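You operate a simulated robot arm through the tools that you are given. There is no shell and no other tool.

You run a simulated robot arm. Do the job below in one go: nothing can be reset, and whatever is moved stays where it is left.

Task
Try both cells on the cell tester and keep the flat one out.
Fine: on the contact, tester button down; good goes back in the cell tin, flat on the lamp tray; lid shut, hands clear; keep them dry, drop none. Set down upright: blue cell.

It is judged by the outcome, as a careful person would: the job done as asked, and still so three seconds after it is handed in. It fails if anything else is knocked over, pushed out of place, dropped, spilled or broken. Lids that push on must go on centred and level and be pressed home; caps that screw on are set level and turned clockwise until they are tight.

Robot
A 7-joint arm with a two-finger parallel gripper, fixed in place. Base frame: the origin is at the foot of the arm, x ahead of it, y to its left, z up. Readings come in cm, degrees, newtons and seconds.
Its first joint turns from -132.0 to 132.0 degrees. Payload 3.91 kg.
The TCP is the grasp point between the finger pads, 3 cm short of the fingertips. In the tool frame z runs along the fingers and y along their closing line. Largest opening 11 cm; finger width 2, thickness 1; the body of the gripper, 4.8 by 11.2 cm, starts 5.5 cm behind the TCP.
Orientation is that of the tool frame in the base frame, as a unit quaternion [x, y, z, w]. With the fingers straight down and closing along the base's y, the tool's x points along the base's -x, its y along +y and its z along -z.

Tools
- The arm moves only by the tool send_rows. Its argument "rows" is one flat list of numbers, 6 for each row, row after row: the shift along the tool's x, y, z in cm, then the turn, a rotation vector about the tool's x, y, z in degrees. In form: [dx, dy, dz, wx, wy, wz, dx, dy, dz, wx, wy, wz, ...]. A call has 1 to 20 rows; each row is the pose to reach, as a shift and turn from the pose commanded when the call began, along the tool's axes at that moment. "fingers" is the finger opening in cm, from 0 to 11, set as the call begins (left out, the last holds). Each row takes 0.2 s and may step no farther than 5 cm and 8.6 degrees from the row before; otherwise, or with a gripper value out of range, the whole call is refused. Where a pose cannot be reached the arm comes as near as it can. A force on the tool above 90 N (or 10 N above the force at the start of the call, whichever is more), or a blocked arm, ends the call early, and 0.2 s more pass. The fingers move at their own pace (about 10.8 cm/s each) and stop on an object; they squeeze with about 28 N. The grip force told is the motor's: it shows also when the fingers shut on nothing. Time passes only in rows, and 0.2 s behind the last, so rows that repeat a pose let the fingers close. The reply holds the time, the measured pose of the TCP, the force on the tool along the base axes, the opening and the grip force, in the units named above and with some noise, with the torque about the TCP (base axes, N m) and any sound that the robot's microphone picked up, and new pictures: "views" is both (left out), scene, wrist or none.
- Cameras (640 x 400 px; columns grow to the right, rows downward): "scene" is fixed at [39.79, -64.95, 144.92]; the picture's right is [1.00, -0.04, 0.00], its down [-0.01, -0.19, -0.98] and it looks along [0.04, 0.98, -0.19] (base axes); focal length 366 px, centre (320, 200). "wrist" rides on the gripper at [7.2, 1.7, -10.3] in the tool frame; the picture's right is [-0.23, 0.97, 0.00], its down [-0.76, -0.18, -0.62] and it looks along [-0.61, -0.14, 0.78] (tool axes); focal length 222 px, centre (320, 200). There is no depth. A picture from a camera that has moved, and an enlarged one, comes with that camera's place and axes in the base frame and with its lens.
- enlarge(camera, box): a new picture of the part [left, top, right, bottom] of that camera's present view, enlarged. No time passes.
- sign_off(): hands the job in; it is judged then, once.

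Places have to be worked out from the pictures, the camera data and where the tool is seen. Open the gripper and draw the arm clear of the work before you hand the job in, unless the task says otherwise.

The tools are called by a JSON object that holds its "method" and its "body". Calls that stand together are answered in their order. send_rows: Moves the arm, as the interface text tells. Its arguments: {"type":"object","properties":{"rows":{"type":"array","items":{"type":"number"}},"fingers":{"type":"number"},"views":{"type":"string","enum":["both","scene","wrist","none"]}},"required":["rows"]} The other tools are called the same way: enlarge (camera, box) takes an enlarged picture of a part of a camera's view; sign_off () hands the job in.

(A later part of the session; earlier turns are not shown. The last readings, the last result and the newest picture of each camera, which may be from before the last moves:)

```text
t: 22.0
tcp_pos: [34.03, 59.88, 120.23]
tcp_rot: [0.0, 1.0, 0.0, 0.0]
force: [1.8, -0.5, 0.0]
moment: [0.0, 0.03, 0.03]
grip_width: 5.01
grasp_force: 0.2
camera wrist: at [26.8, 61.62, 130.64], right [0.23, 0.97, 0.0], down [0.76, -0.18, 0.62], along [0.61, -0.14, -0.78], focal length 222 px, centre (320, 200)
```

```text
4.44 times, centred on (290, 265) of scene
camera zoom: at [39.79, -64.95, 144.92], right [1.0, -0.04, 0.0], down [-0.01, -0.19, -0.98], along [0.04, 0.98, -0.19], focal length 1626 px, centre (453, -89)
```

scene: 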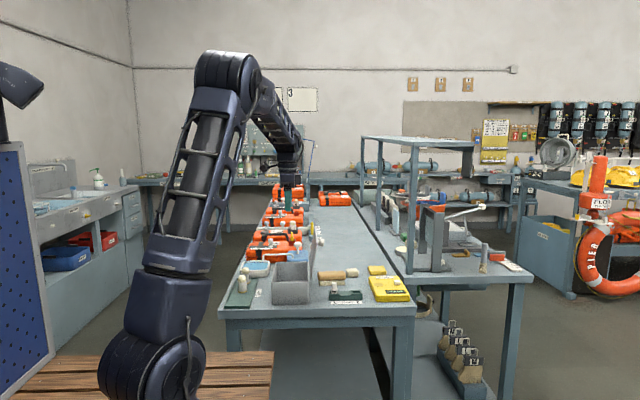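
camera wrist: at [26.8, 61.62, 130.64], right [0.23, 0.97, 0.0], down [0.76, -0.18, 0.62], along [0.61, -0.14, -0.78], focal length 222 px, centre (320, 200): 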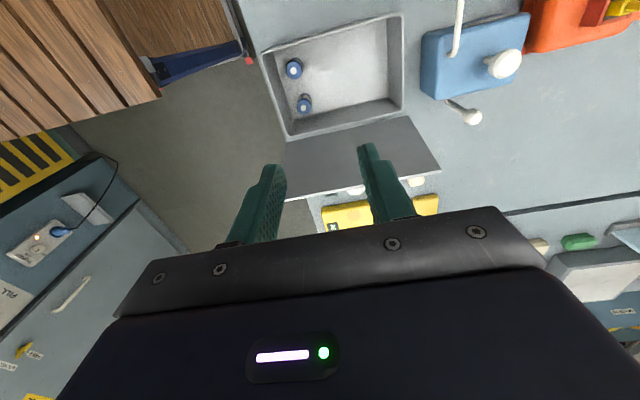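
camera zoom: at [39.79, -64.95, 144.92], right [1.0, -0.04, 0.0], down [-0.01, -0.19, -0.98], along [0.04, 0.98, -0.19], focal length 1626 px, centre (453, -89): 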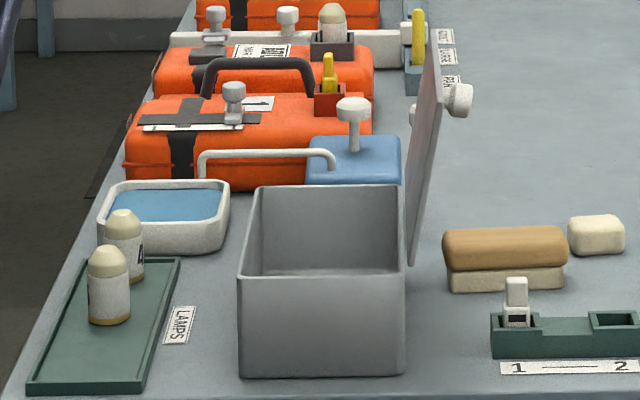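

The tin is open and two cells stand in its -y end, both with blue-looking tops. I'll enlarge to tell them apart.

{"method": "enlarge", "body": {"camera": "wrist", "box": [270, 40, 340, 130]}}

{"method": "enlarge", "body": {"camera": "wrist", "box": [300, 170, 450, 240]}}

```text
4.44 times, centred on (305, 85) of wrist
camera zoom: at [26.8, 61.62, 130.64], right [0.23, 0.97, 0.0], down [0.76, -0.18, 0.62], along [0.61, -0.14, -0.78], focal length 987 px, centre (387, 711)
```

zoom: 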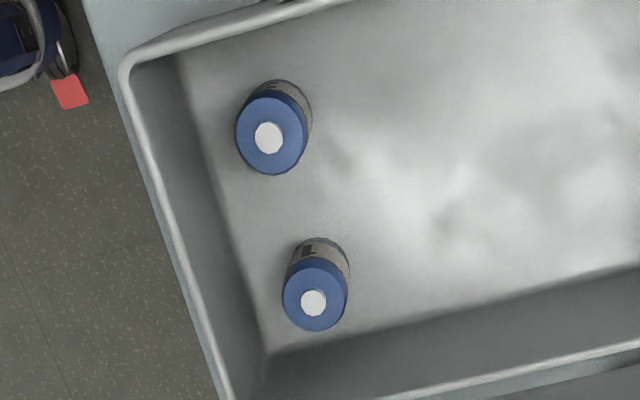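

```text
4.27 times, centred on (375, 205) of wrist
camera zoom: at [26.8, 61.62, 130.64], right [0.23, 0.97, 0.0], down [0.76, -0.18, 0.62], along [0.61, -0.14, -0.78], focal length 948 px, centre (85, 179)
```

zoom: 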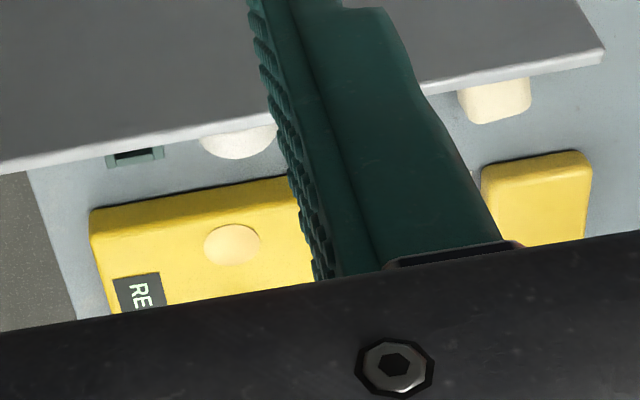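

Both cells look alike (blue top rings), standing upright at about (31.7, 56.5) and (37.2, 56.5), roughly 2.5 cm in diameter and 4 cm tall. I'll move down above the first for a closer check, still above the rim.

{"method": "send_rows", "body": {"rows": [0.5, -0.7, 3.8, 0, 0, 0, 1, -1.4, 7.6, 0, 0, 0, 1.5, -2.1, 11.4, 0, 0, 0, 2, -2.8, 15.2, 0, 0, 0, 2.3, -3.4, 19, 0, 0, 0], "fingers": 4.4, "views": "both"}}

{"method": "enlarge", "body": {"camera": "wrist", "box": [230, 70, 430, 230]}}

{"method": "enlarge", "body": {"camera": "scene", "box": [250, 235, 330, 305]}}

```text
t: 23.2
tcp_pos: [31.85, 56.53, 101.27]
tcp_rot: [0.0, 1.0, 0.0, 0.0]
force: [-0.5, -0.6, -0.1]
moment: [0.01, -0.01, -0.03]
grip_width: 4.39
grasp_force: 0.1
camera wrist: at [24.59, 58.06, 111.62], right [0.23, 0.97, 0.0], down [0.76, -0.18, 0.62], along [0.61, -0.14, -0.78], focal length 222 px, centre (320, 200)
```

scene: 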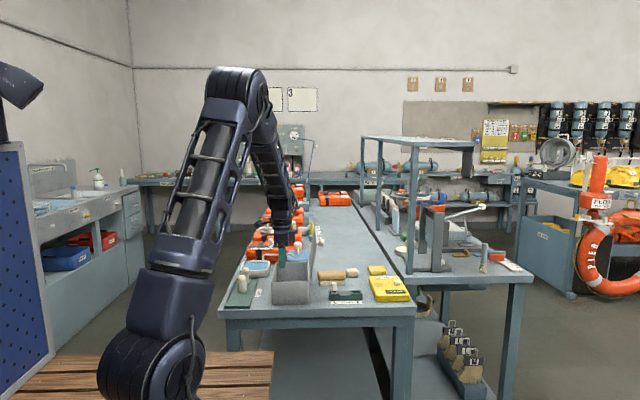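
wrist: 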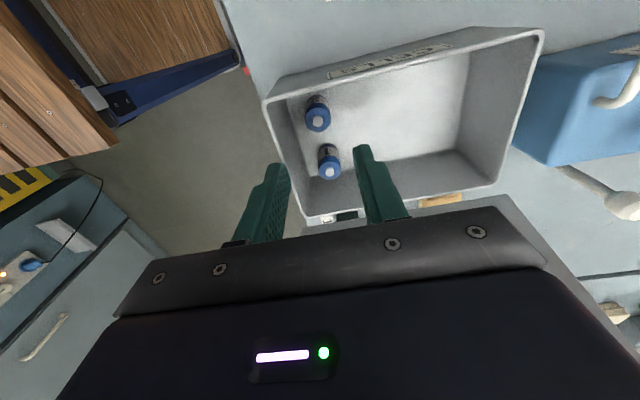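

```text
2.50 times, centred on (330, 150) of wrist
camera zoom: at [24.59, 58.06, 111.62], right [0.23, 0.97, 0.0], down [0.76, -0.18, 0.62], along [0.61, -0.14, -0.78], focal length 555 px, centre (295, 325)
```

zoom: 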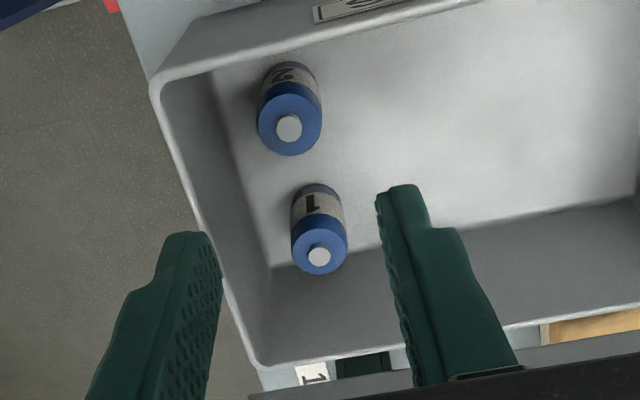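

```text
5.71 times, centred on (290, 270) of scene
camera zoom: at [39.79, -64.95, 144.92], right [1.0, -0.04, 0.0], down [-0.01, -0.19, -0.98], along [0.04, 0.98, -0.19], focal length 2091 px, centre (491, -200)
```

zoom: 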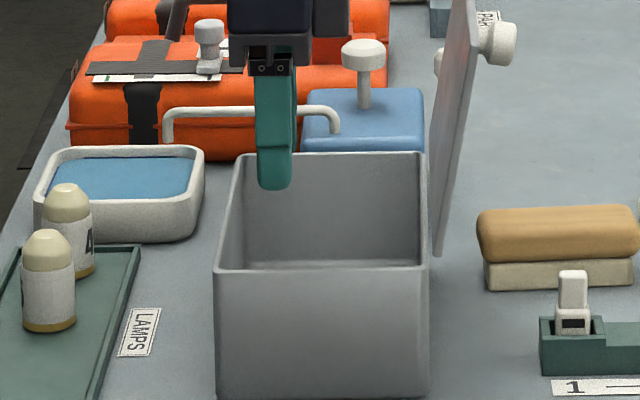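

The cells are numbered: "2" at about (31.8, 56.2) and "1" at about (37.6, 56.2), tops at z ≈ 90.3. Clearance to the -y wall is tight, so I'll inspect the finger shape and the gap more closely.

{"method": "enlarge", "body": {"camera": "wrist", "box": [220, 130, 300, 250]}}

{"method": "enlarge", "body": {"camera": "wrist", "box": [260, 80, 350, 230]}}

```text
3.33 times, centred on (260, 190) of wrist
camera zoom: at [24.59, 58.06, 111.62], right [0.23, 0.97, 0.0], down [0.76, -0.18, 0.62], along [0.61, -0.14, -0.78], focal length 740 px, centre (520, 233)
```

zoom: 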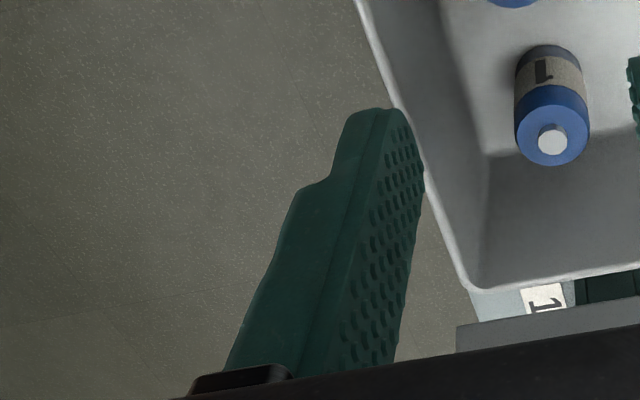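

```text
2.67 times, centred on (305, 155) of wrist
camera zoom: at [24.59, 58.06, 111.62], right [0.23, 0.97, 0.0], down [0.76, -0.18, 0.62], along [0.61, -0.14, -0.78], focal length 592 px, centre (360, 320)
```

zoom: 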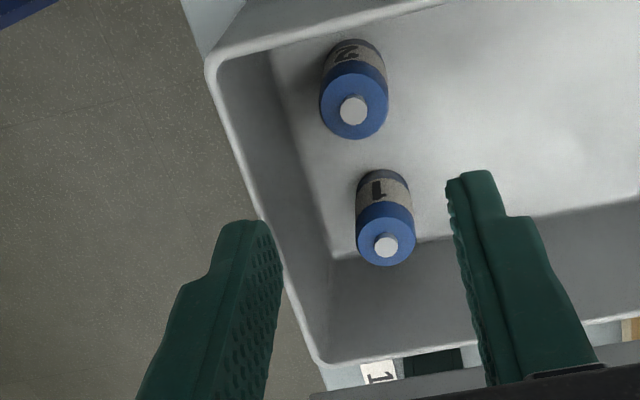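

The finger tips are thin (about 0.65 cm, 1.05 above), so a 3.4 cm opening fits between cell and wall. I'll lower over cell 2 with a -0.14 cm y correction.

{"method": "send_rows", "body": {"rows": [0.02, -0.14, 2.5, 0, 0, 0, 0.02, -0.14, 5, 0, 0, 0, 0.02, -0.14, 6.5, 0, 0, 0], "fingers": 3.4, "views": "wrist"}}

{"method": "enlarge", "body": {"camera": "wrist", "box": [240, 100, 400, 240]}}

```text
t: 24.0
tcp_pos: [31.77, 56.43, 94.7]
tcp_rot: [0.0, 1.0, 0.0, 0.0]
force: [0.4, 0.6, -0.2]
moment: [0.0, -0.01, -0.01]
grip_width: 3.41
grasp_force: 0.1
camera wrist: at [24.41, 57.96, 105.12], right [0.23, 0.97, 0.0], down [0.76, -0.18, 0.62], along [0.61, -0.14, -0.78], focal length 222 px, centre (320, 200)
```

wrist: 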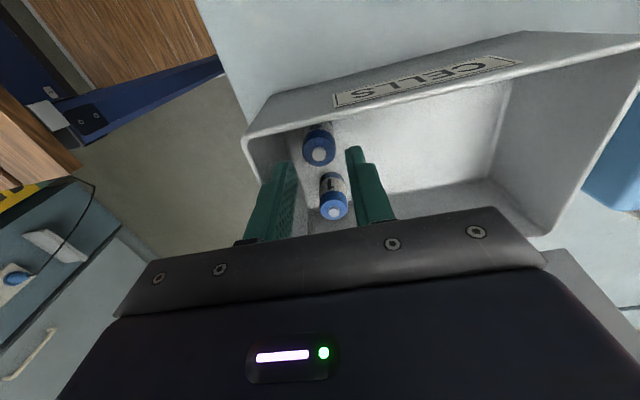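

```text
2.86 times, centred on (320, 170) of wrist
camera zoom: at [24.41, 57.96, 105.12], right [0.23, 0.97, 0.0], down [0.76, -0.18, 0.62], along [0.61, -0.14, -0.78], focal length 635 px, centre (320, 286)
```

zoom: 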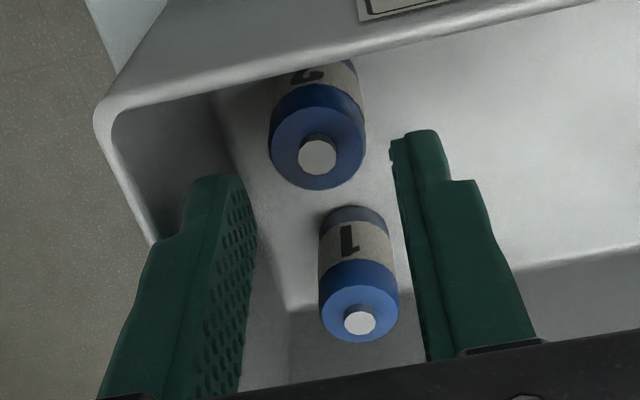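

The cell is centred between the fingers. I'll descend 4 cm so the tips stay about 1 cm above the floor of the tin, then grip.

{"method": "send_rows", "body": {"rows": [0, -0.03, 1.5, 0, 0, 0, 0, -0.03, 3, 0, 0, 0, 0, -0.03, 4, 0, 0, 0], "fingers": 3.4, "views": "wrist"}}

{"method": "enlarge", "body": {"camera": "wrist", "box": [240, 100, 400, 240]}}

```text
t: 24.8
tcp_pos: [31.59, 56.47, 90.87]
tcp_rot: [0.0, 1.0, 0.0, -0.001]
force: [-0.4, 0.3, 0.0]
moment: [-0.01, -0.02, -0.01]
grip_width: 3.39
grasp_force: 0.0
camera wrist: at [24.37, 58.06, 101.15], right [0.23, 0.97, 0.0], down [0.76, -0.18, 0.62], along [0.61, -0.14, -0.78], focal length 222 px, centre (320, 200)
```

wrist: 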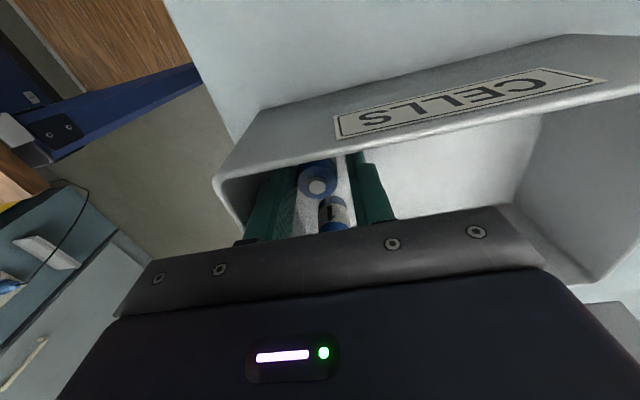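

```text
2.86 times, centred on (320, 170) of wrist
camera zoom: at [24.37, 58.06, 101.15], right [0.23, 0.97, 0.0], down [0.76, -0.18, 0.62], along [0.61, -0.14, -0.78], focal length 635 px, centre (320, 286)
```

zoom: 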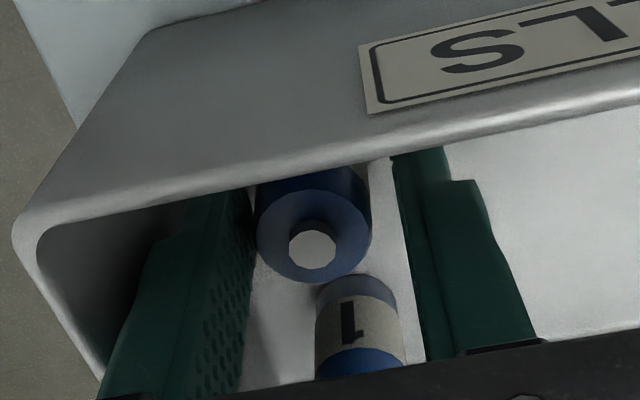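

The cell sits slightly toward -y and +x of the finger centre. I'll shift 0.15 cm each way and then close.

{"method": "send_rows", "body": {"rows": [-0.15, -0.14, 0, 0, 0, 0, -0.15, -0.14, 0, 0, 0, 0], "fingers": 3.4, "views": "none"}}

{"method": "send_rows", "body": {"rows": [0, 0, 0, 0, 0, 0, 0, 0, 0, 0, 0, 0, 0, 0, 0, 0, 0, 0], "fingers": 0, "views": "wrist"}}

{"method": "enlarge", "body": {"camera": "wrist", "box": [240, 100, 400, 240]}}

```text
t: 25.4
tcp_pos: [31.69, 56.38, 90.68]
tcp_rot: [0.0, 1.0, 0.0, 0.001]
force: [-0.1, -0.5, -0.7]
moment: [0.03, 0.03, -0.01]
grip_width: 3.4
grasp_force: 0.1
```

```text
t: 26.2
tcp_pos: [31.79, 56.39, 90.67]
tcp_rot: [0.001, 1.0, 0.0, 0.0]
force: [0.0, 0.1, -0.6]
moment: [-0.04, 0.01, -0.01]
grip_width: 2.49
grasp_force: 27.7
camera wrist: at [24.52, 57.91, 101.07], right [0.23, 0.97, 0.0], down [0.76, -0.18, 0.62], along [0.61, -0.14, -0.78], focal length 222 px, centre (320, 200)
```

wrist: 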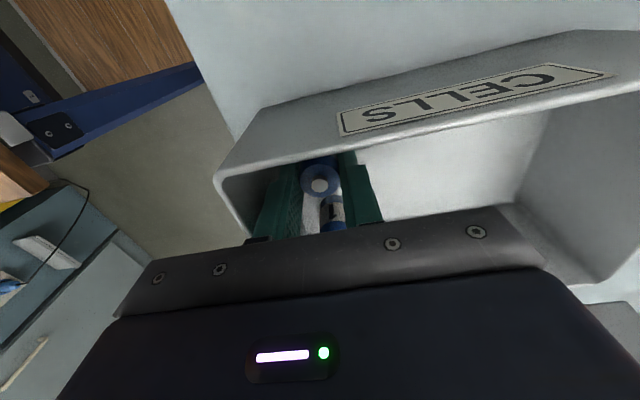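

```text
2.86 times, centred on (320, 170) of wrist
camera zoom: at [24.52, 57.91, 101.07], right [0.23, 0.97, 0.0], down [0.76, -0.18, 0.62], along [0.61, -0.14, -0.78], focal length 635 px, centre (320, 286)
```

zoom: 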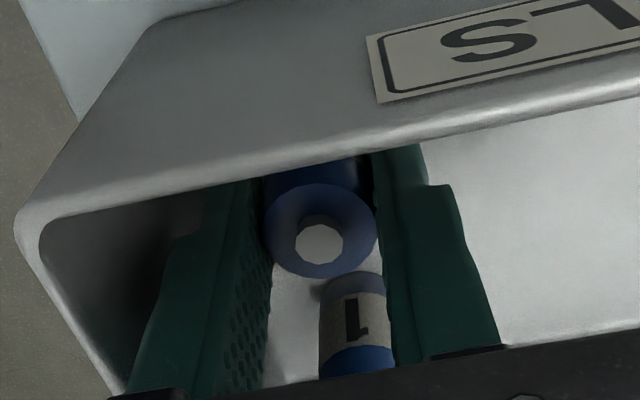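

Cell 2 is held at 2.49 cm. I'll lift it straight up out of the tin.

{"method": "send_rows", "body": {"rows": [0, 0, -1, 0, 0, 0, 0, 0, -3, 0, 0, 0, 0, 0, -6, 0, 0, 0, 0, 0, -10, 0, 0, 0, 0, 0, -14, 0, 0, 0, 0, 0, -18, 0, 0, 0, 0, 0, -22, 0, 0, 0, 0, 0, -25.5, 0, 0, 0], "views": "both"}}

{"method": "enlarge", "body": {"camera": "scene", "box": [240, 180, 340, 290]}}

{"method": "enlarge", "body": {"camera": "wrist", "box": [240, 100, 400, 240]}}

```text
t: 28.0
tcp_pos: [31.68, 56.15, 115.94]
tcp_rot: [0.0, 1.0, 0.0, 0.0]
force: [0.4, -0.3, -0.4]
moment: [-0.03, 0.03, 0.0]
grip_width: 2.5
grasp_force: 27.9
camera wrist: at [24.46, 57.85, 126.36], right [0.23, 0.97, 0.0], down [0.76, -0.18, 0.62], along [0.61, -0.14, -0.78], focal length 222 px, centre (320, 200)
```

scene: 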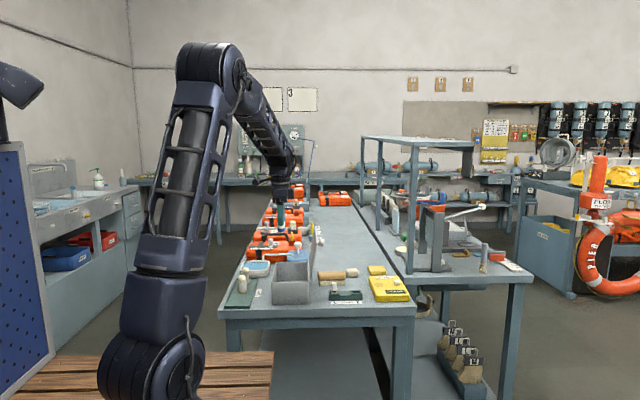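
wrist: 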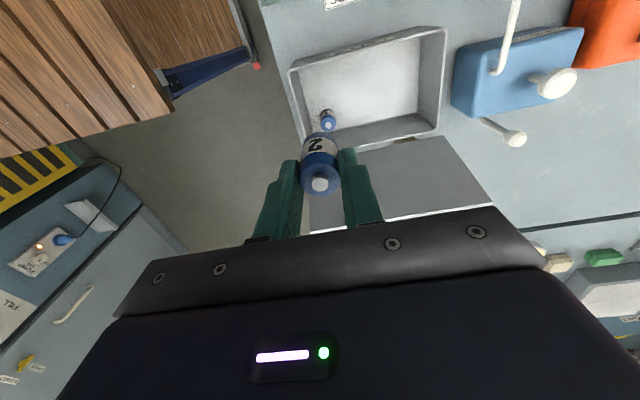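

```text
3.64 times, centred on (290, 235) of scene
camera zoom: at [39.79, -64.95, 144.92], right [1.0, -0.04, 0.0], down [-0.01, -0.19, -0.98], along [0.04, 0.98, -0.19], focal length 1330 px, centre (429, 73)
```

zoom: 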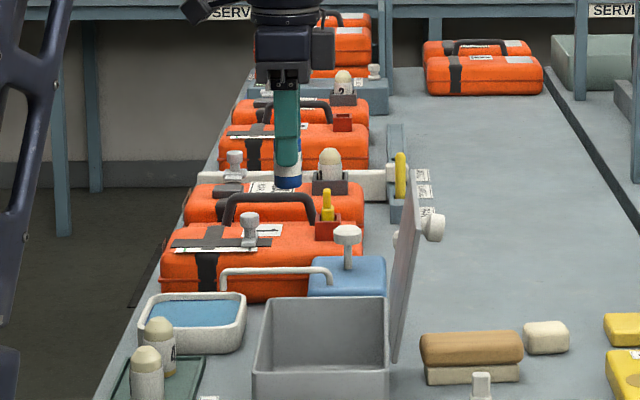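

```text
2.86 times, centred on (320, 170) of wrist
camera zoom: at [24.46, 57.85, 126.36], right [0.23, 0.97, 0.0], down [0.76, -0.18, 0.62], along [0.61, -0.14, -0.78], focal length 635 px, centre (320, 286)
```

zoom: 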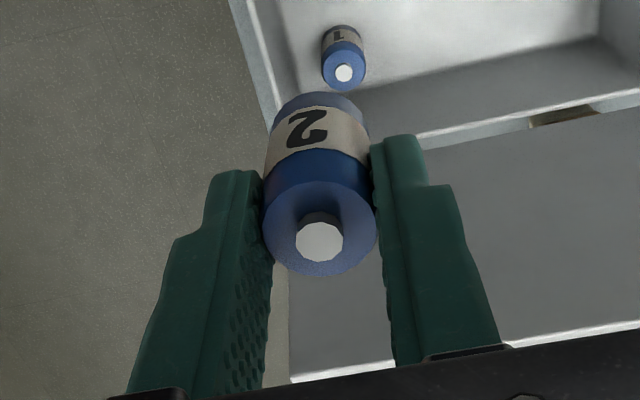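

Cell 2 is held firmly and upright; its bottom is about 5.35 cm below the TCP. I place the contact disc near (66.8, 61.4, 88.6) and the button near (73.5, 61.3, 89.5); I'll carry the cell over the open lid at safe height toward the tester and look.

{"method": "send_rows", "body": {"rows": [-1, 0.2, -2, 0, 0, 0, -4, 0.7, -4, 0, 0, 0, -8.4, 1.3, -4, 0, 0, 0, -12.8, 1.9, -4, 0, 0, 0, -17.2, 2.5, -4, 0, 0, 0, -21.6, 3.1, -4, 0, 0, 0, -26, 3.7, -3, 0, 0, 0, -29.5, 4.2, -1, 0, 0, 0, -31, 4.5, 2, 0, 0, 0], "views": "both"}}

{"method": "enlarge", "body": {"camera": "wrist", "box": [200, 50, 480, 230]}}

{"method": "enlarge", "body": {"camera": "scene", "box": [320, 200, 430, 310]}}

```text
t: 30.0
tcp_pos: [62.97, 60.87, 114.16]
tcp_rot: [0.0, 1.0, 0.001, 0.0]
force: [0.1, 0.3, 1.1]
moment: [0.02, -0.05, 0.02]
grip_width: 2.49
grasp_force: 27.8
camera wrist: at [55.61, 62.35, 124.56], right [0.23, 0.97, 0.0], down [0.76, -0.18, 0.62], along [0.61, -0.14, -0.78], focal length 222 px, centre (320, 200)
```

scene: 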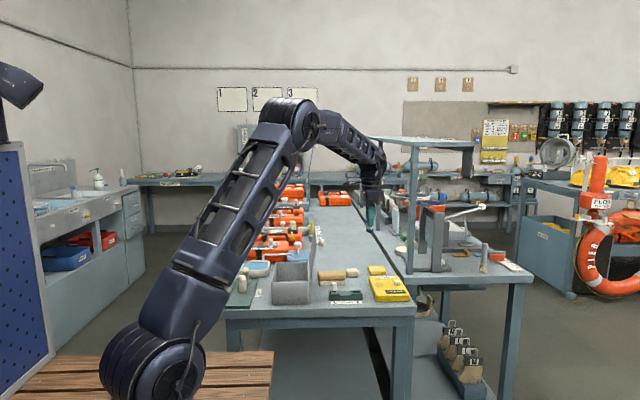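
wrist: 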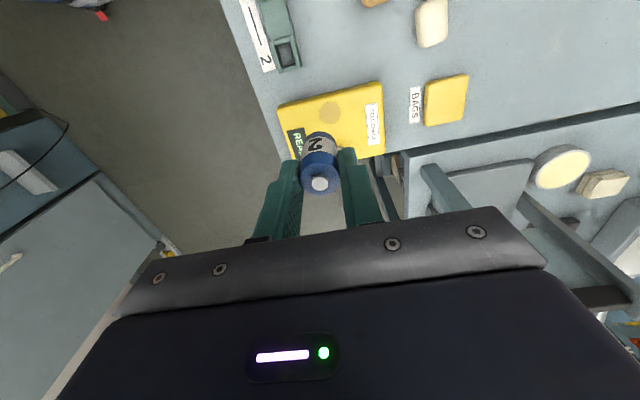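

```text
2.22 times, centred on (340, 140) of wrist
camera zoom: at [55.61, 62.35, 124.56], right [0.23, 0.97, 0.0], down [0.76, -0.18, 0.62], along [0.61, -0.14, -0.78], focal length 494 px, centre (276, 333)
```

zoom: 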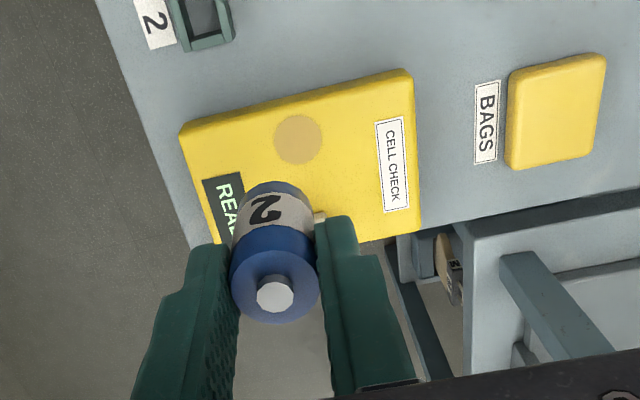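

```text
3.64 times, centred on (375, 255) of scene
camera zoom: at [39.79, -64.95, 144.92], right [1.0, -0.04, 0.0], down [-0.01, -0.19, -0.98], along [0.04, 0.98, -0.19], focal length 1330 px, centre (120, 0)
```

zoom: 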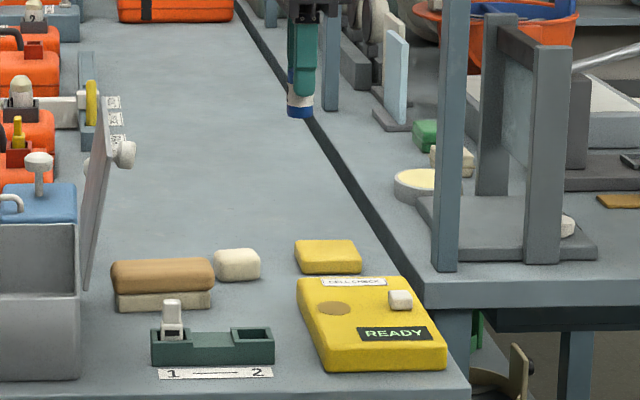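

The disc is at about (66.8, 61.5, 89.0), so I need +4.0 in x and +0.86 in y. I'll descend to about 2.5 cm above the disc and check alignment.

{"method": "send_rows", "body": {"rows": [-1, 0.2, 4, 0, 0, 0, -2, 0.4, 8, 0, 0, 0, -3, 0.65, 12, 0, 0, 0, -4, 0.86, 15.5, 0, 0, 0, -4, 0.86, 17, 0, 0, 0], "views": "both"}}

{"method": "enlarge", "body": {"camera": "wrist", "box": [220, 70, 440, 230]}}

{"method": "enlarge", "body": {"camera": "scene", "box": [350, 230, 420, 310]}}

```text
t: 31.2
tcp_pos: [66.84, 61.53, 97.29]
tcp_rot: [0.0, 1.0, 0.0, 0.0]
force: [0.7, -0.6, 0.9]
moment: [0.01, 0.01, -0.01]
grip_width: 2.47
grasp_force: 27.5
camera wrist: at [59.57, 63.15, 107.53], right [0.23, 0.97, 0.0], down [0.76, -0.18, 0.62], along [0.61, -0.14, -0.78], focal length 222 px, centre (320, 200)
```

scene: 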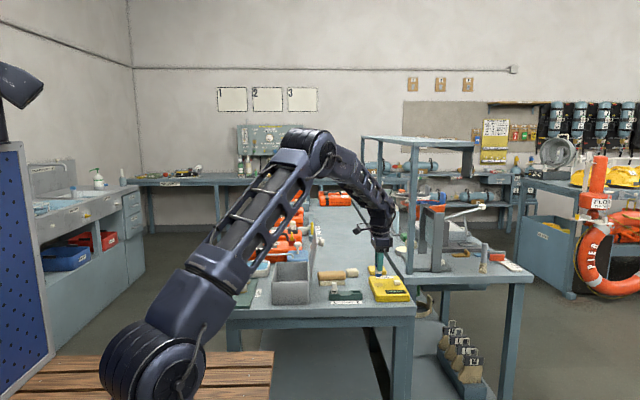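
wrist: 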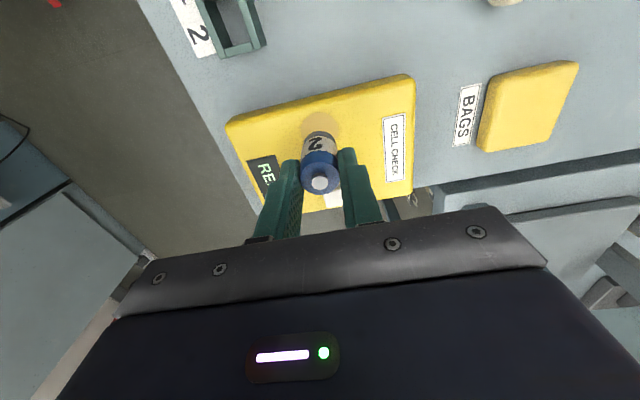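

```text
2.50 times, centred on (330, 150) of wrist
camera zoom: at [59.57, 63.15, 107.53], right [0.23, 0.97, 0.0], down [0.76, -0.18, 0.62], along [0.61, -0.14, -0.78], focal length 555 px, centre (295, 325)
```

zoom: 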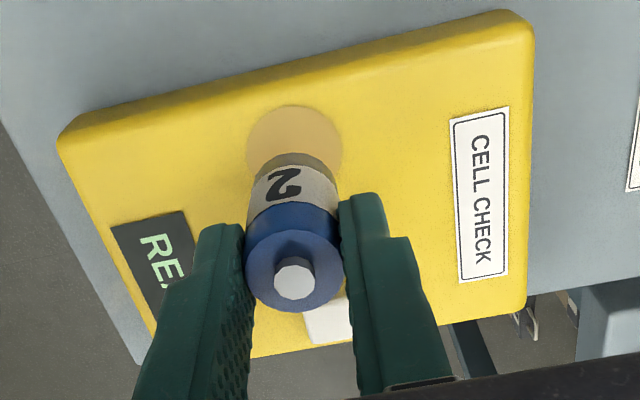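

```text
5.00 times, centred on (385, 270) of scene
camera zoom: at [39.79, -64.95, 144.92], right [1.0, -0.04, 0.0], down [-0.01, -0.19, -0.98], along [0.04, 0.98, -0.19], focal length 1829 px, centre (-5, -150)
```

zoom: 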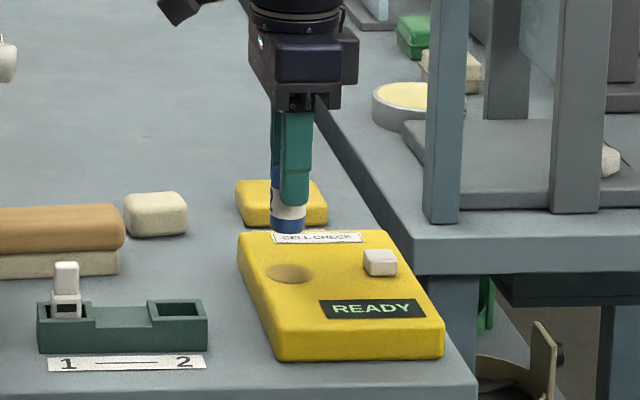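

Cell is aligned over the disc within about 0.1 cm. I'll lower in small steps until contact force appears.

{"method": "send_rows", "body": {"rows": [0, 0, 1, 0, 0, 0, 0, 0, 2, 0, 0, 0, 0, 0, 2.4, 0, 0, 0, 0, 0, 2.6, 0, 0, 0], "views": "both"}}

{"method": "enlarge", "body": {"camera": "scene", "box": [350, 230, 420, 310]}}

{"method": "enlarge", "body": {"camera": "wrist", "box": [220, 70, 440, 230]}}

```text
t: 32.2
tcp_pos: [66.77, 61.66, 94.55]
tcp_rot: [0.0, 1.0, 0.001, -0.001]
force: [0.1, -0.4, -1.4]
moment: [-0.01, 0.01, 0.02]
grip_width: 2.47
grasp_force: 27.5
camera wrist: at [59.53, 63.19, 104.93], right [0.23, 0.97, 0.0], down [0.76, -0.18, 0.62], along [0.61, -0.14, -0.78], focal length 222 px, centre (320, 200)
```

scene: 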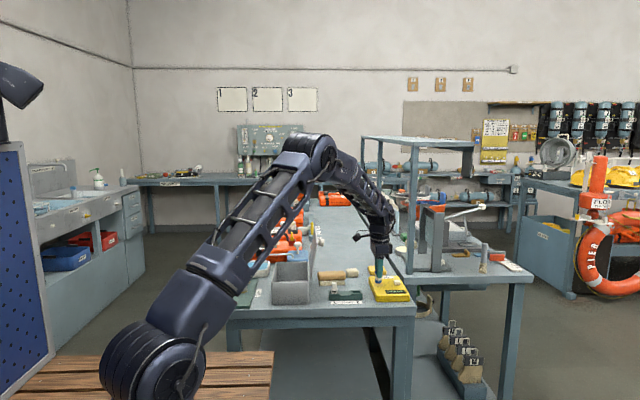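
wrist: 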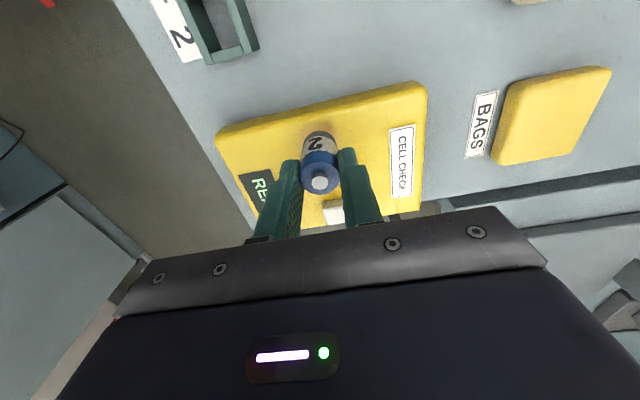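

```text
5.00 times, centred on (385, 270) of scene
camera zoom: at [39.79, -64.95, 144.92], right [1.0, -0.04, 0.0], down [-0.01, -0.19, -0.98], along [0.04, 0.98, -0.19], focal length 1829 px, centre (-5, -150)
```

zoom: 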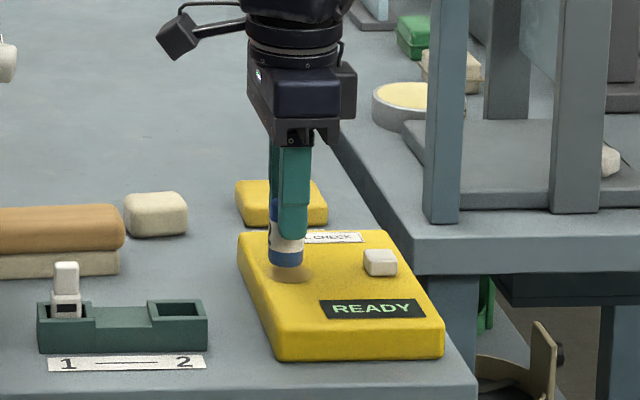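

```text
2.50 times, centred on (330, 150) of wrist
camera zoom: at [59.53, 63.19, 104.93], right [0.23, 0.97, 0.0], down [0.76, -0.18, 0.62], along [0.61, -0.14, -0.78], focal length 555 px, centre (295, 325)
```

zoom: 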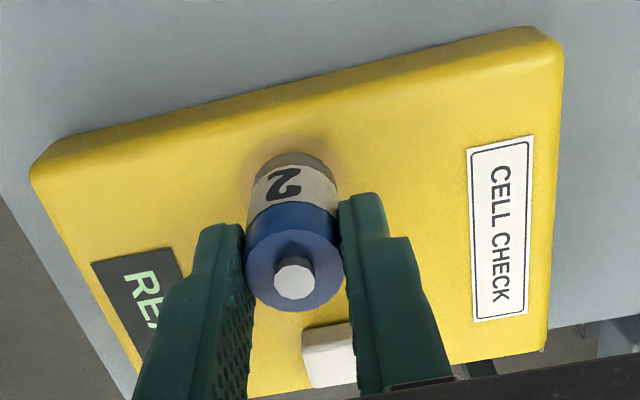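

No contact yet but nearly there and centred. I'll continue in 0.1–0.15 cm steps.

{"method": "send_rows", "body": {"rows": [0, 0, 0.15, 0, 0, 0, 0, 0, 0.3, 0, 0, 0, 0, 0, 0.4, 0, 0, 0, 0, 0, 0.5, 0, 0, 0], "views": "scene"}}

{"method": "enlarge", "body": {"camera": "scene", "box": [360, 250, 410, 300]}}

```text
t: 33.2
tcp_pos: [66.82, 61.63, 94.18]
tcp_rot: [0.0, 1.0, 0.0, 0.0]
force: [-0.5, 0.7, -0.6]
moment: [0.0, -0.01, 0.01]
grip_width: 2.48
grasp_force: 27.9
```

scene: 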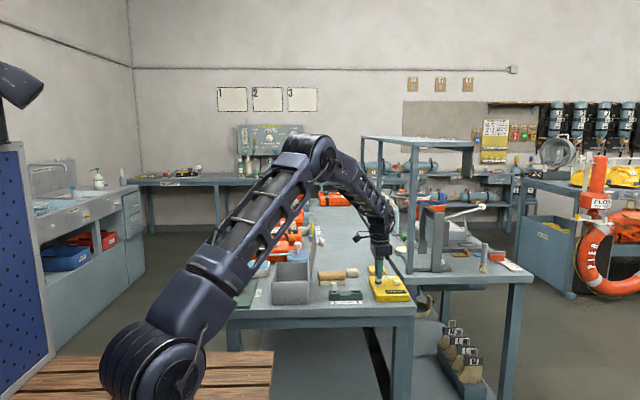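

```text
8.00 times, centred on (385, 275) of scene
camera zoom: at [39.79, -64.95, 144.92], right [1.0, -0.04, 0.0], down [-0.01, -0.19, -0.98], along [0.04, 0.98, -0.19], focal length 2927 px, centre (-200, -400)
```

zoom: 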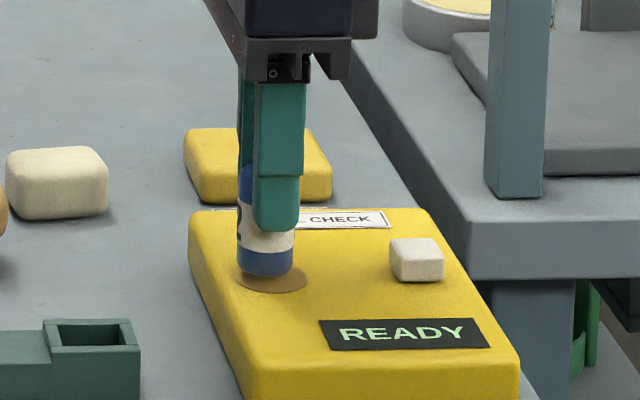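

The cell bottom is still roughly 0.5 cm above the disc, about 0.2 cm toward -x. I'll nudge +x 0.15 and keep lowering.

{"method": "send_rows", "body": {"rows": [-0.15, 0, 0.1, 0, 0, 0, -0.15, 0, 0.2, 0, 0, 0, -0.15, 0, 0.3, 0, 0, 0, -0.15, 0, 0.4, 0, 0, 0, -0.15, 0, 0.5, 0, 0, 0], "views": "scene"}}

{"method": "enlarge", "body": {"camera": "scene", "box": [360, 250, 410, 300]}}

```text
t: 34.4
tcp_pos: [66.89, 61.56, 93.56]
tcp_rot: [0.001, 1.0, -0.001, -0.001]
force: [-0.3, -0.1, -0.2]
moment: [-0.03, 0.0, 0.0]
grip_width: 2.49
grasp_force: 27.9
```

scene: 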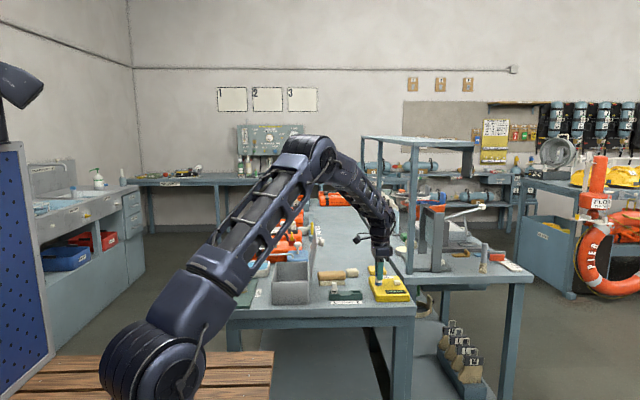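

```text
8.00 times, centred on (385, 275) of scene
camera zoom: at [39.79, -64.95, 144.92], right [1.0, -0.04, 0.0], down [-0.01, -0.19, -0.98], along [0.04, 0.98, -0.19], focal length 2927 px, centre (-200, -400)
```

zoom: 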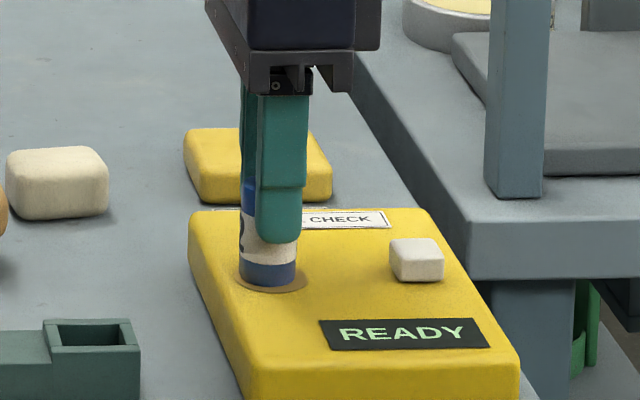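

The cell bottom now appears about at the disc, but no force yet. I'll continue with very small steps.

{"method": "send_rows", "body": {"rows": [0, 0, 0.06, 0, 0, 0, 0, 0, 0.12, 0, 0, 0, 0, 0, 0.18, 0, 0, 0, 0, 0, 0.24, 0, 0, 0], "views": "scene"}}

{"method": "enlarge", "body": {"camera": "scene", "box": [360, 250, 410, 300]}}

```text
t: 35.4
tcp_pos: [66.85, 61.66, 93.49]
tcp_rot: [0.001, 1.0, 0.001, 0.0]
force: [-0.7, -0.1, 16.4]
moment: [0.35, 0.06, 0.04]
grip_width: 2.46
grasp_force: 27.5
```

scene: 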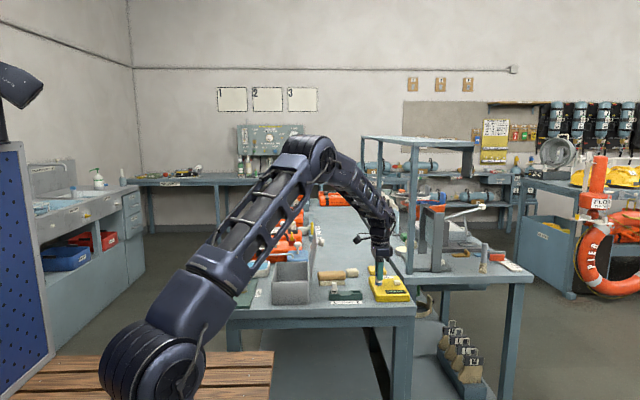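

```text
8.00 times, centred on (385, 275) of scene
camera zoom: at [39.79, -64.95, 144.92], right [1.0, -0.04, 0.0], down [-0.01, -0.19, -0.98], along [0.04, 0.98, -0.19], focal length 2927 px, centre (-200, -400)
```

zoom: 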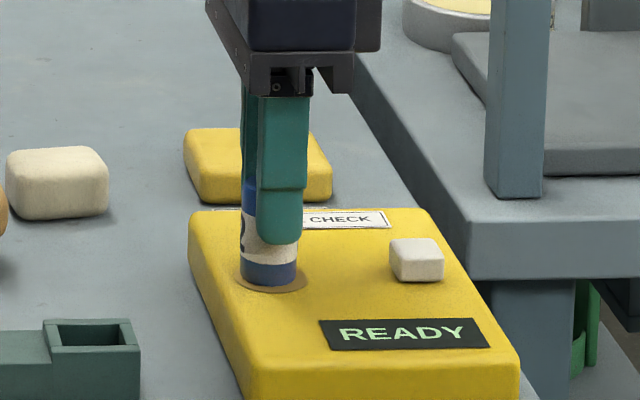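

Contact at 16 N with the cell on the disc. I'll back off slightly to relieve the load, then open the fingers a little.

{"method": "send_rows", "body": {"rows": [0, 0, -0.08, 0, 0, 0, 0, 0, -0.12, 0, 0, 0], "views": "none"}}

```text
t: 36.0
tcp_pos: [66.86, 61.61, 93.45]
tcp_rot: [0.0, 1.0, 0.0, 0.0]
force: [1.4, -3.0, 13.0]
moment: [-0.37, -0.1, 0.02]
grip_width: 2.44
grasp_force: 28.1
```

Still 13 N, so I'll back off a touch more before releasing.

{"method": "send_rows", "body": {"rows": [0, 0, -0.05, 0, 0, 0, 0, 0, -0.1, 0, 0, 0], "views": "none"}}

```text
t: 36.6
tcp_pos: [66.88, 61.61, 93.46]
tcp_rot: [0.0, 1.0, -0.001, -0.001]
force: [-0.6, -0.3, -0.9]
moment: [-0.04, 0.0, -0.02]
grip_width: 2.44
grasp_force: 28.6
```

Force is now zero with the cell just at the disc. I'll open the fingers to 3.6 cm.

{"method": "send_rows", "body": {"rows": [0, 0, 0, 0, 0, 0, 0, 0, 0, 0, 0, 0], "fingers": 3.6, "views": "both"}}

{"method": "enlarge", "body": {"camera": "scene", "box": [360, 250, 410, 300]}}

{"method": "enlarge", "body": {"camera": "wrist", "box": [220, 70, 440, 230]}}

```text
t: 37.2
tcp_pos: [66.9, 61.62, 93.58]
tcp_rot: [0.0, 1.0, -0.001, 0.001]
force: [0.4, 0.5, -0.8]
moment: [0.01, 0.01, 0.01]
grip_width: 3.6
grasp_force: 0.1
camera wrist: at [59.69, 63.27, 104.01], right [0.23, 0.97, 0.0], down [0.76, -0.18, 0.62], along [0.61, -0.14, -0.78], focal length 222 px, centre (320, 200)
```

scene: 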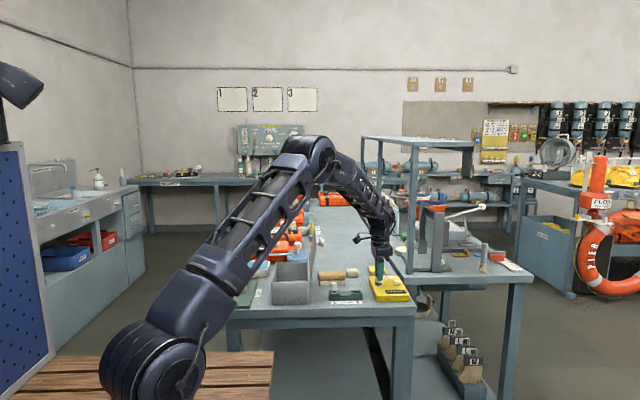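
wrist: 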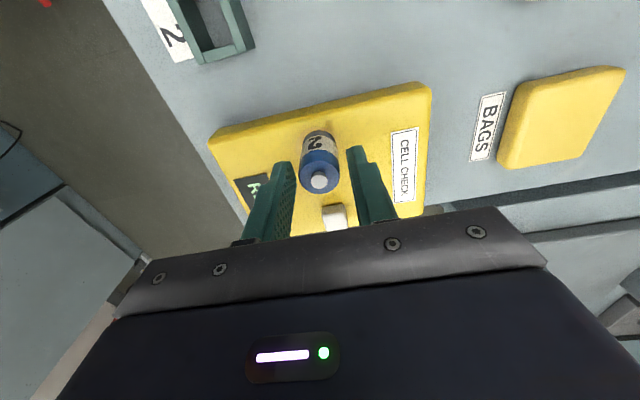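

```text
8.00 times, centred on (385, 275) of scene
camera zoom: at [39.79, -64.95, 144.92], right [1.0, -0.04, 0.0], down [-0.01, -0.19, -0.98], along [0.04, 0.98, -0.19], focal length 2927 px, centre (-200, -400)
```

zoom: 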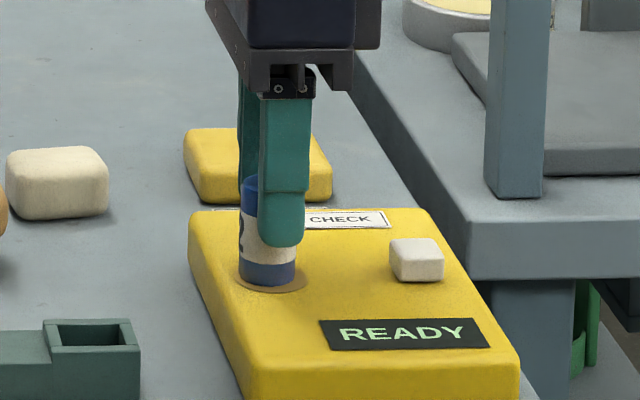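

```text
2.50 times, centred on (330, 150) of wrist
camera zoom: at [59.69, 63.27, 104.01], right [0.23, 0.97, 0.0], down [0.76, -0.18, 0.62], along [0.61, -0.14, -0.78], focal length 555 px, centre (295, 325)
```

zoom: 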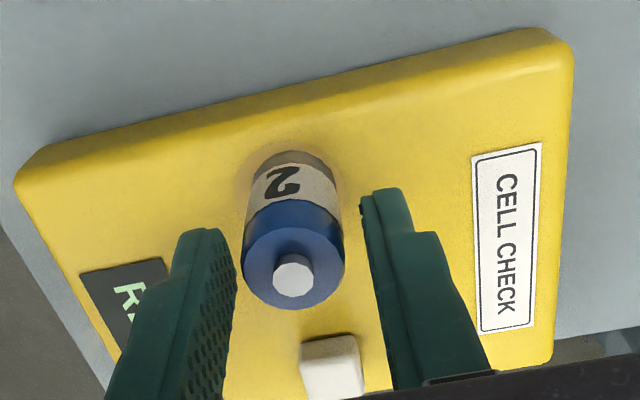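

The cell stands upright on the disc, free of the fingers. I'll raise straight up and get a view of the button.

{"method": "send_rows", "body": {"rows": [0, 0, -1, 0, 0, 0, 0, 0, -3, 0, 0, 0, 0, 0, -6, 0, 0, 0, 0, 0, -9, 0, 0, 0, 0, 0, -12, 0, 0, 0], "views": "both"}}

{"method": "enlarge", "body": {"camera": "wrist", "box": [250, 90, 410, 230]}}

{"method": "enlarge", "body": {"camera": "scene", "box": [360, 250, 410, 300]}}

```text
t: 38.4
tcp_pos: [66.93, 61.68, 105.52]
tcp_rot: [0.0, 1.0, -0.001, 0.001]
force: [0.4, 1.3, -0.6]
moment: [0.03, 0.06, 0.01]
grip_width: 3.57
grasp_force: 0.1
camera wrist: at [59.69, 63.23, 115.97], right [0.23, 0.97, 0.0], down [0.76, -0.18, 0.62], along [0.61, -0.14, -0.78], focal length 222 px, centre (320, 200)
```

scene: 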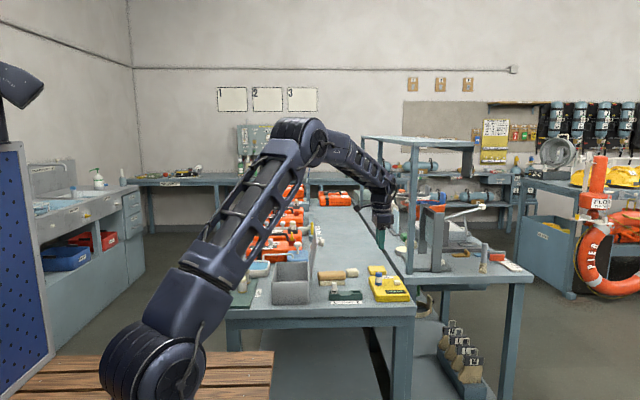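
wrist: 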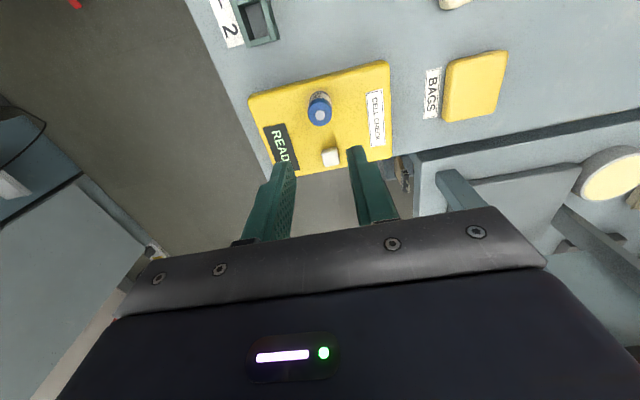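

```text
2.86 times, centred on (330, 160) of wrist
camera zoom: at [59.69, 63.23, 115.97], right [0.23, 0.97, 0.0], down [0.76, -0.18, 0.62], along [0.61, -0.14, -0.78], focal length 635 px, centre (291, 314)
```

zoom: 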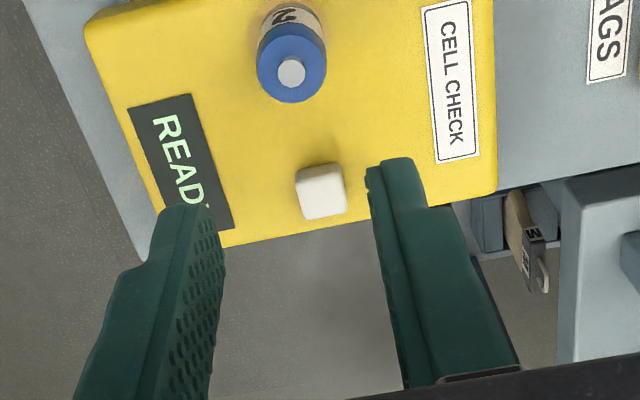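

```text
8.00 times, centred on (385, 275) of scene
camera zoom: at [39.79, -64.95, 144.92], right [1.0, -0.04, 0.0], down [-0.01, -0.19, -0.98], along [0.04, 0.98, -0.19], focal length 2927 px, centre (-200, -400)
```

zoom: 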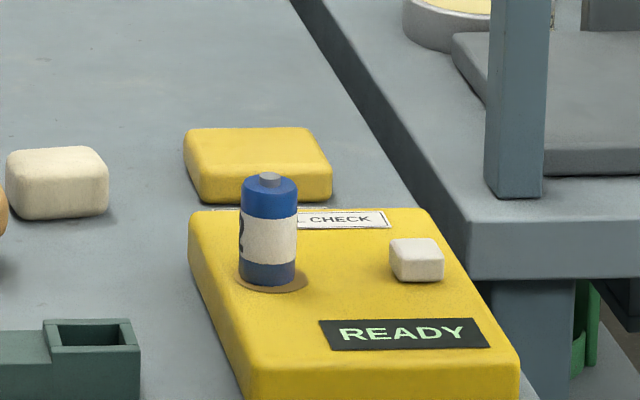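

Cell 2 stands on the contact. The button is +7.05 cm in x from the TCP, at the same y; I'll close the fingers and move to just above it.

{"method": "send_rows", "body": {"rows": [-3.5, 0, 0, 0, 0, 0, -7.05, 0, 1, 0, 0, 0, -7.05, 0, 5, 0, 0, 0, -7.05, 0, 9, 0, 0, 0, -7.05, 0, 10.5, 0, 0, 0], "fingers": 0, "views": "both"}}

{"method": "enlarge", "body": {"camera": "wrist", "box": [250, 90, 410, 230]}}

{"method": "enlarge", "body": {"camera": "scene", "box": [360, 240, 420, 300]}}

```text
t: 39.6
tcp_pos: [73.89, 61.86, 95.12]
tcp_rot: [0.001, 1.0, -0.001, 0.0]
force: [1.1, 0.4, 0.4]
moment: [-0.01, -0.06, -0.01]
grip_width: 0.0
grasp_force: 28.5
camera wrist: at [66.61, 63.37, 105.44], right [0.23, 0.97, 0.0], down [0.76, -0.18, 0.62], along [0.61, -0.14, -0.78], focal length 222 px, centre (320, 200)
```

scene: 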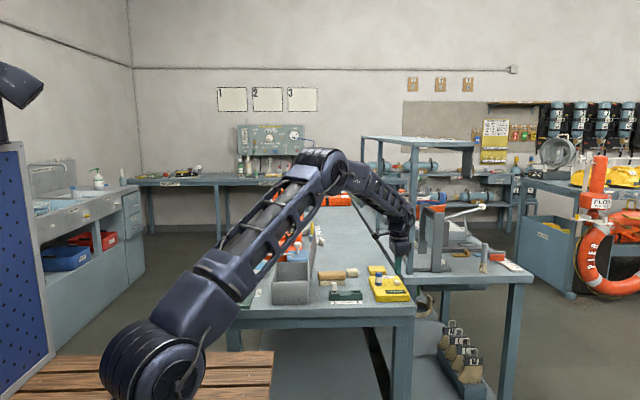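
wrist: 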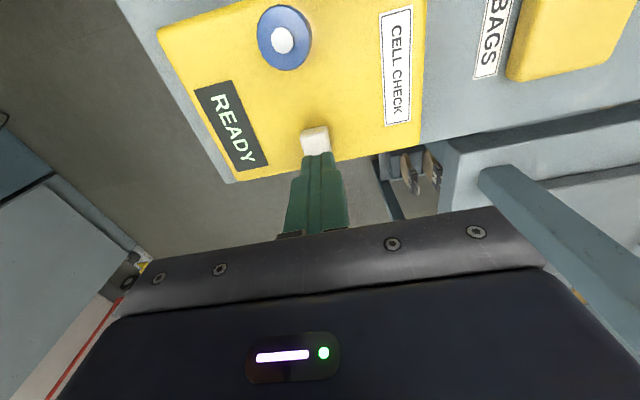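

```text
2.86 times, centred on (330, 160) of wrist
camera zoom: at [66.61, 63.37, 105.44], right [0.23, 0.97, 0.0], down [0.76, -0.18, 0.62], along [0.61, -0.14, -0.78], focal length 635 px, centre (291, 314)
```

zoom: 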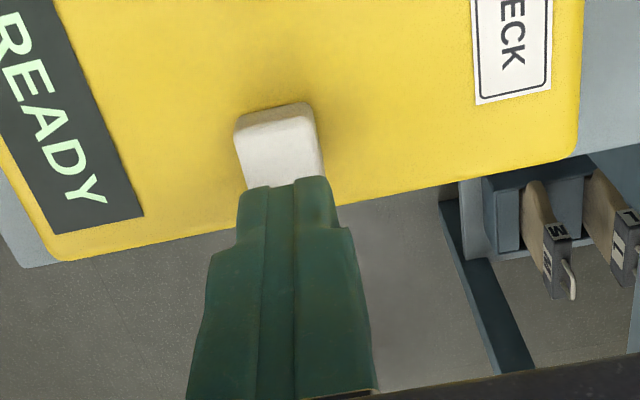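

```text
6.67 times, centred on (390, 270) of scene
camera zoom: at [39.79, -64.95, 144.92], right [1.0, -0.04, 0.0], down [-0.01, -0.19, -0.98], along [0.04, 0.98, -0.19], focal length 2439 px, centre (-147, -267)
```

zoom: 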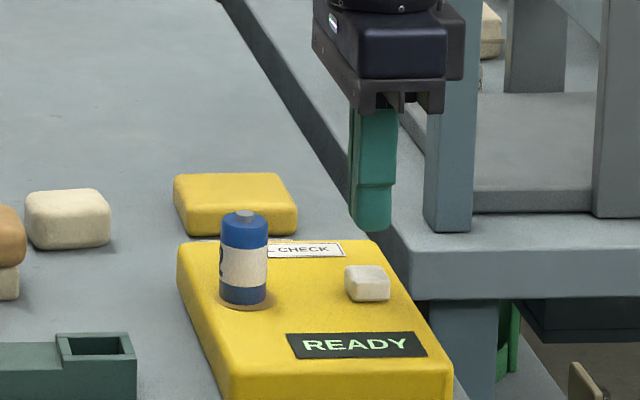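

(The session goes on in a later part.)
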